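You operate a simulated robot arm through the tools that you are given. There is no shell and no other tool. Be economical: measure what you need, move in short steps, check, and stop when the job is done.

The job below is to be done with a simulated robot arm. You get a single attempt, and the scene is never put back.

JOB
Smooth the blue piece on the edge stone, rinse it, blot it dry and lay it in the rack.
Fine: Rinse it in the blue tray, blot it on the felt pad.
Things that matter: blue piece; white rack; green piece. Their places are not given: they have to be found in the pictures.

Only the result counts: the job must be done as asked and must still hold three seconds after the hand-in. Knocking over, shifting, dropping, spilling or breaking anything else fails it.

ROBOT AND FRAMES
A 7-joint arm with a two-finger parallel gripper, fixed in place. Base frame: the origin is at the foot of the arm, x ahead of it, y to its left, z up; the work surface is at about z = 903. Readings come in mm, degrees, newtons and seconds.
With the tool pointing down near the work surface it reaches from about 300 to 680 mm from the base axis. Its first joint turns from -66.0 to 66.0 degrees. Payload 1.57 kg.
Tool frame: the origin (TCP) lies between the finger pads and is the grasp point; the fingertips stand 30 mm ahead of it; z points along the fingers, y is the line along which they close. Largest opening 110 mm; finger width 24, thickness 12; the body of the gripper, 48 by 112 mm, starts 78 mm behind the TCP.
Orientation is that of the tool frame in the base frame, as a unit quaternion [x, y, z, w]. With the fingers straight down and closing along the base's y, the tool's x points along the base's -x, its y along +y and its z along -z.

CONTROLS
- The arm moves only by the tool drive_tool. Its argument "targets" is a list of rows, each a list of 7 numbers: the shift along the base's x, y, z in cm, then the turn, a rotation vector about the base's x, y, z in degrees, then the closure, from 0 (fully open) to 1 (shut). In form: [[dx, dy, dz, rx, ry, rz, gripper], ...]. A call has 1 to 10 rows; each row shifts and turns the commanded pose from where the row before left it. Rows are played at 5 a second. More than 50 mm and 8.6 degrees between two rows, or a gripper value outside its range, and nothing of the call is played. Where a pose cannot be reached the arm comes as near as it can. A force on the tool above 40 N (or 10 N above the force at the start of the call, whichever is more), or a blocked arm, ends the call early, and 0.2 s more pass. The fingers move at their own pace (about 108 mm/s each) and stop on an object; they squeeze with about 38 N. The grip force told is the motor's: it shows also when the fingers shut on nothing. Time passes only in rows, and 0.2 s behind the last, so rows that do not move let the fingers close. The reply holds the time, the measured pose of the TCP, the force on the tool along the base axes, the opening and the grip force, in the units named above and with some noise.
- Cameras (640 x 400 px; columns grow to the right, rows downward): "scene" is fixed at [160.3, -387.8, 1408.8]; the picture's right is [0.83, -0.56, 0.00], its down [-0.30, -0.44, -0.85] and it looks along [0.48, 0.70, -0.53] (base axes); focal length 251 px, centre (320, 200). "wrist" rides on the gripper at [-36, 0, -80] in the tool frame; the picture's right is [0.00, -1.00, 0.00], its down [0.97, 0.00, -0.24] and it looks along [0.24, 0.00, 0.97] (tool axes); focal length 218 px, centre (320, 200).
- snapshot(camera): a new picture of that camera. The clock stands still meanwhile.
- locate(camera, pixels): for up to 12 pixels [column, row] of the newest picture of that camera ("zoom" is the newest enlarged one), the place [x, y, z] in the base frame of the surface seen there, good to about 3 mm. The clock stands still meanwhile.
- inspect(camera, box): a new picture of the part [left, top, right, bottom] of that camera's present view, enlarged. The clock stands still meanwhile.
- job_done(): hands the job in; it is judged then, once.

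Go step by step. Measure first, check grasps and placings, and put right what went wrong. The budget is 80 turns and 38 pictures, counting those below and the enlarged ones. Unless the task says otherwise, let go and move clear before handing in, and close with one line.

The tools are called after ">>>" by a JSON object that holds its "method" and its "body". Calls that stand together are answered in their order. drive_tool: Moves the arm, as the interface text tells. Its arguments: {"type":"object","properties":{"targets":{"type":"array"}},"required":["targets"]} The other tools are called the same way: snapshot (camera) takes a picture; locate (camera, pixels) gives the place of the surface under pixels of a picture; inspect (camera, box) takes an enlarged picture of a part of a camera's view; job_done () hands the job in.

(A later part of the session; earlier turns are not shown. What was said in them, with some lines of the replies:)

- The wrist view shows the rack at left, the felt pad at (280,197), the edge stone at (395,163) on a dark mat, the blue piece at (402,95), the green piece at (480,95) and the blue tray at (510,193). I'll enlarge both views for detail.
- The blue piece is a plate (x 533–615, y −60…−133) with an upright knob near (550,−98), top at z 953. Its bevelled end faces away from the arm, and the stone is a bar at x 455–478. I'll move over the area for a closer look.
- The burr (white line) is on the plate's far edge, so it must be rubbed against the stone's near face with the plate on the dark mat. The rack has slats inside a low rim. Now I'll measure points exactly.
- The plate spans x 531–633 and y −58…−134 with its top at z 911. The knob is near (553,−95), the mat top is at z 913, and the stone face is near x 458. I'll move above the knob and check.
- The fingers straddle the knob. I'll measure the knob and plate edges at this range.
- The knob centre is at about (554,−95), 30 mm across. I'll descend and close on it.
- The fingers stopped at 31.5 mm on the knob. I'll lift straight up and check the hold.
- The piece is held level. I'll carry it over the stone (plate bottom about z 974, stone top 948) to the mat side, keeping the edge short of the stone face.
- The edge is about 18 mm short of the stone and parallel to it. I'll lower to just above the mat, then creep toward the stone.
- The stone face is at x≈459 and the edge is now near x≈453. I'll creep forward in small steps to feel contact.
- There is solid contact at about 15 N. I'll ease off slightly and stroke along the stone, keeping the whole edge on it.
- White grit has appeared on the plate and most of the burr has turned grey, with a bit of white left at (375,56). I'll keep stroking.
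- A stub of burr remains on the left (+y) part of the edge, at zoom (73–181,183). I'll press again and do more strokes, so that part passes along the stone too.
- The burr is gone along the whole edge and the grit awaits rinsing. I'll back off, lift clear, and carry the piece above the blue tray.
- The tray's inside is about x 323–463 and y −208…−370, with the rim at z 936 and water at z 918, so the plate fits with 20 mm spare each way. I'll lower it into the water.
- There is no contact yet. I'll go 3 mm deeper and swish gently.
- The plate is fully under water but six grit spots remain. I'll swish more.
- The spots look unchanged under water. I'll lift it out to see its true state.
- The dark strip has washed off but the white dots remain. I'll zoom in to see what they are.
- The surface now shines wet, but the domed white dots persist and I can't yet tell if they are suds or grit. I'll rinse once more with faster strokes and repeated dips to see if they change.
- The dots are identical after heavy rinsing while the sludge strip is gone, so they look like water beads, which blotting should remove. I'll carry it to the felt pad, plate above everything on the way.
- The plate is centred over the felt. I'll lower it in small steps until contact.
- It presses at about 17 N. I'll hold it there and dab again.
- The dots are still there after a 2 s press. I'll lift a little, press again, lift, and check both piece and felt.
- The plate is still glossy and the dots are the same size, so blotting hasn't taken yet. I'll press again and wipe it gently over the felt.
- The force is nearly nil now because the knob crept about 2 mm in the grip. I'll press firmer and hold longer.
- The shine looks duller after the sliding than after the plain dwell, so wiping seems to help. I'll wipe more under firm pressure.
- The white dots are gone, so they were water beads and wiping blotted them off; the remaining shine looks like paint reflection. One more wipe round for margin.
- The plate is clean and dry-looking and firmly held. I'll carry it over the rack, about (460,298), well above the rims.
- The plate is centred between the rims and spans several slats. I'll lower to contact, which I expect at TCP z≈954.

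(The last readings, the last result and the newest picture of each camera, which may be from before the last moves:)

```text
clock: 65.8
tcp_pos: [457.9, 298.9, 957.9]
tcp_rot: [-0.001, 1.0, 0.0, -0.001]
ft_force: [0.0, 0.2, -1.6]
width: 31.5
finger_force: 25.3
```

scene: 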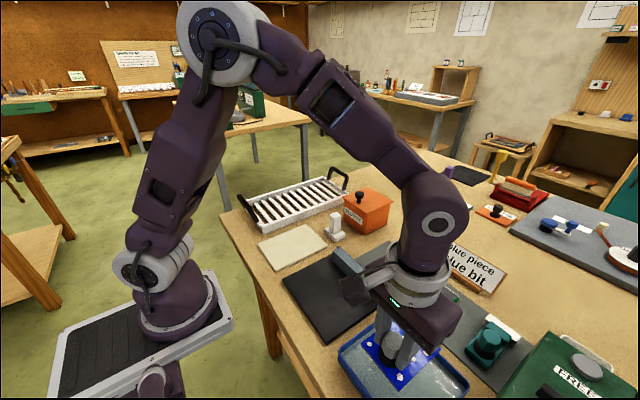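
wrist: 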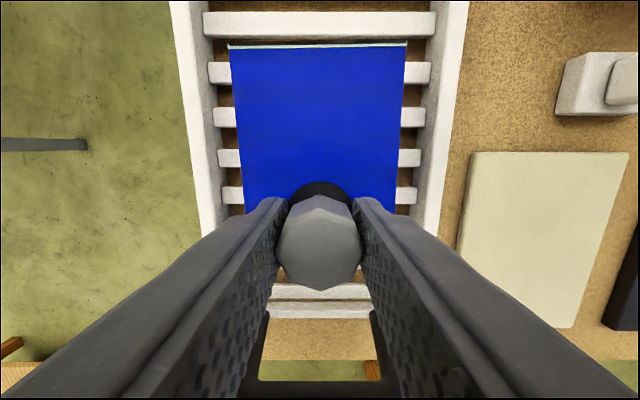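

>>> {"method": "drive_tool", "body": {"targets": [[0, 0, -0.2, 0, 0, 0, 1], [0, 0, -0.15, 0, 0, 0, 1], [0, 0, -0.1, 0, 0, 0, 1], [0, 0, 0, 0, 0, 0, 1]]}}

```text
clock: 66.8
tcp_pos: [460.1, 299.6, 952.9]
tcp_rot: [0.0, 1.0, 0.0, 0.001]
ft_force: [-2.3, -4.2, 14.0]
width: 31.2
finger_force: 25.3
```

It is seated on the slats at 14 N. I'll ease off, open moderately, and rise straight up.

>>> {"method": "drive_tool", "body": {"targets": [[0, 0, 0.1, 0, 0, 0, 1], [0, 0, 0, 0, 0, 0, 0.5], [0, 0, 0, 0, 0, 0, 0.45], [0, 0, 0, 0, 0, 0, 0.45], [0, 0, 2, 0, 0, 0, 0.45], [0, 0, 4, 0, 0, 0, 0.45], [0, 0, 4, 0, 0, 0, 0.45], [0, 0, 4, 0, 0, 0, 0.45], [0, 0, 0, 0, 0, 0, 0.45]]}}

>>> {"method": "snapshot", "body": {"camera": "wrist"}}

>>> {"method": "snapshot", "body": {"camera": "scene"}}

```text
clock: 68.8
tcp_pos: [457.6, 300.6, 1093.7]
tcp_rot: [0.0, 1.0, 0.0, 0.0]
ft_force: [0.2, 0.0, -0.9]
width: 60.7
finger_force: 0.1
```

```text
4 pictures are left
```

wrist: 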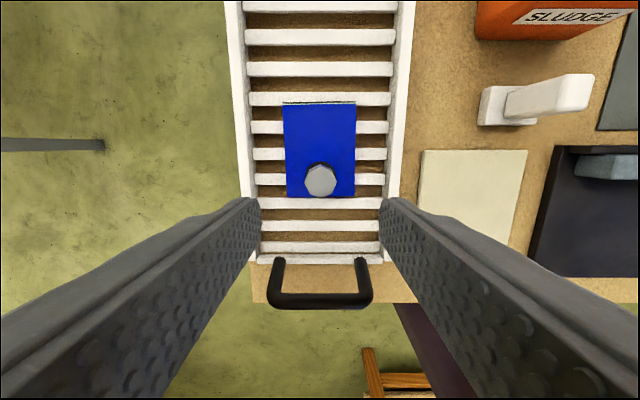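

```text
3 pictures are left
```

scene: 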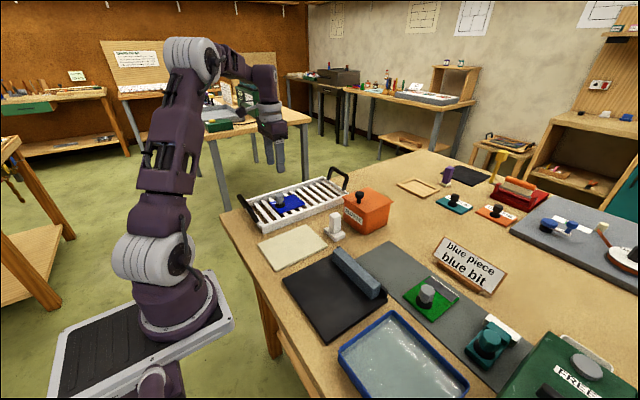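

The piece lies flat in the rack and everything else is where it was. One close look at its edge and surface before the hand-in.

>>> {"method": "inspect", "body": {"camera": "wrist", "box": [270, 90, 370, 205]}}

>>> {"method": "inspect", "body": {"camera": "scene", "box": [250, 180, 330, 230]}}

```text
3.48 times, centred on (320, 148) of wrist
```

zoom: 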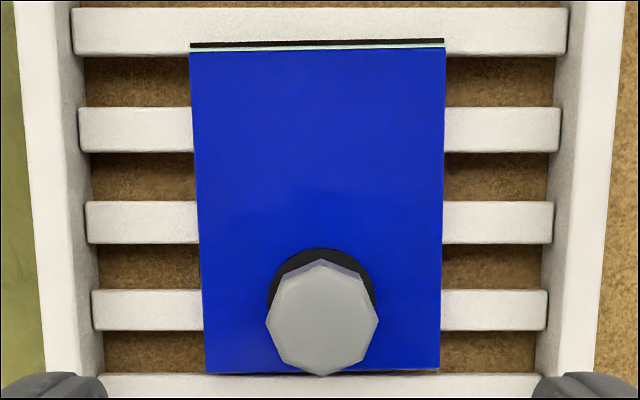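

```text
8.00 times, centred on (290, 205) of scene
```

zoom: 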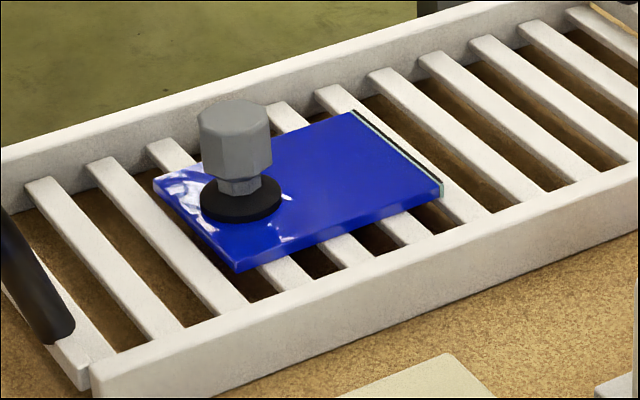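

The edge is free of burr, the plate has no grit or beads, the shine is just paint reflection, and the piece rests flat on the slats with the gripper clear. Handing in.

>>> {"method": "job_done", "body": {}}

```text
The job is handed in.
```

I smoothed the blue piece on the edge stone, rinsed it in the blue tray, blotted it on the felt pad and laid it flat in the white rack; the last pictures show no burr or water beads on it and nothing else moved.
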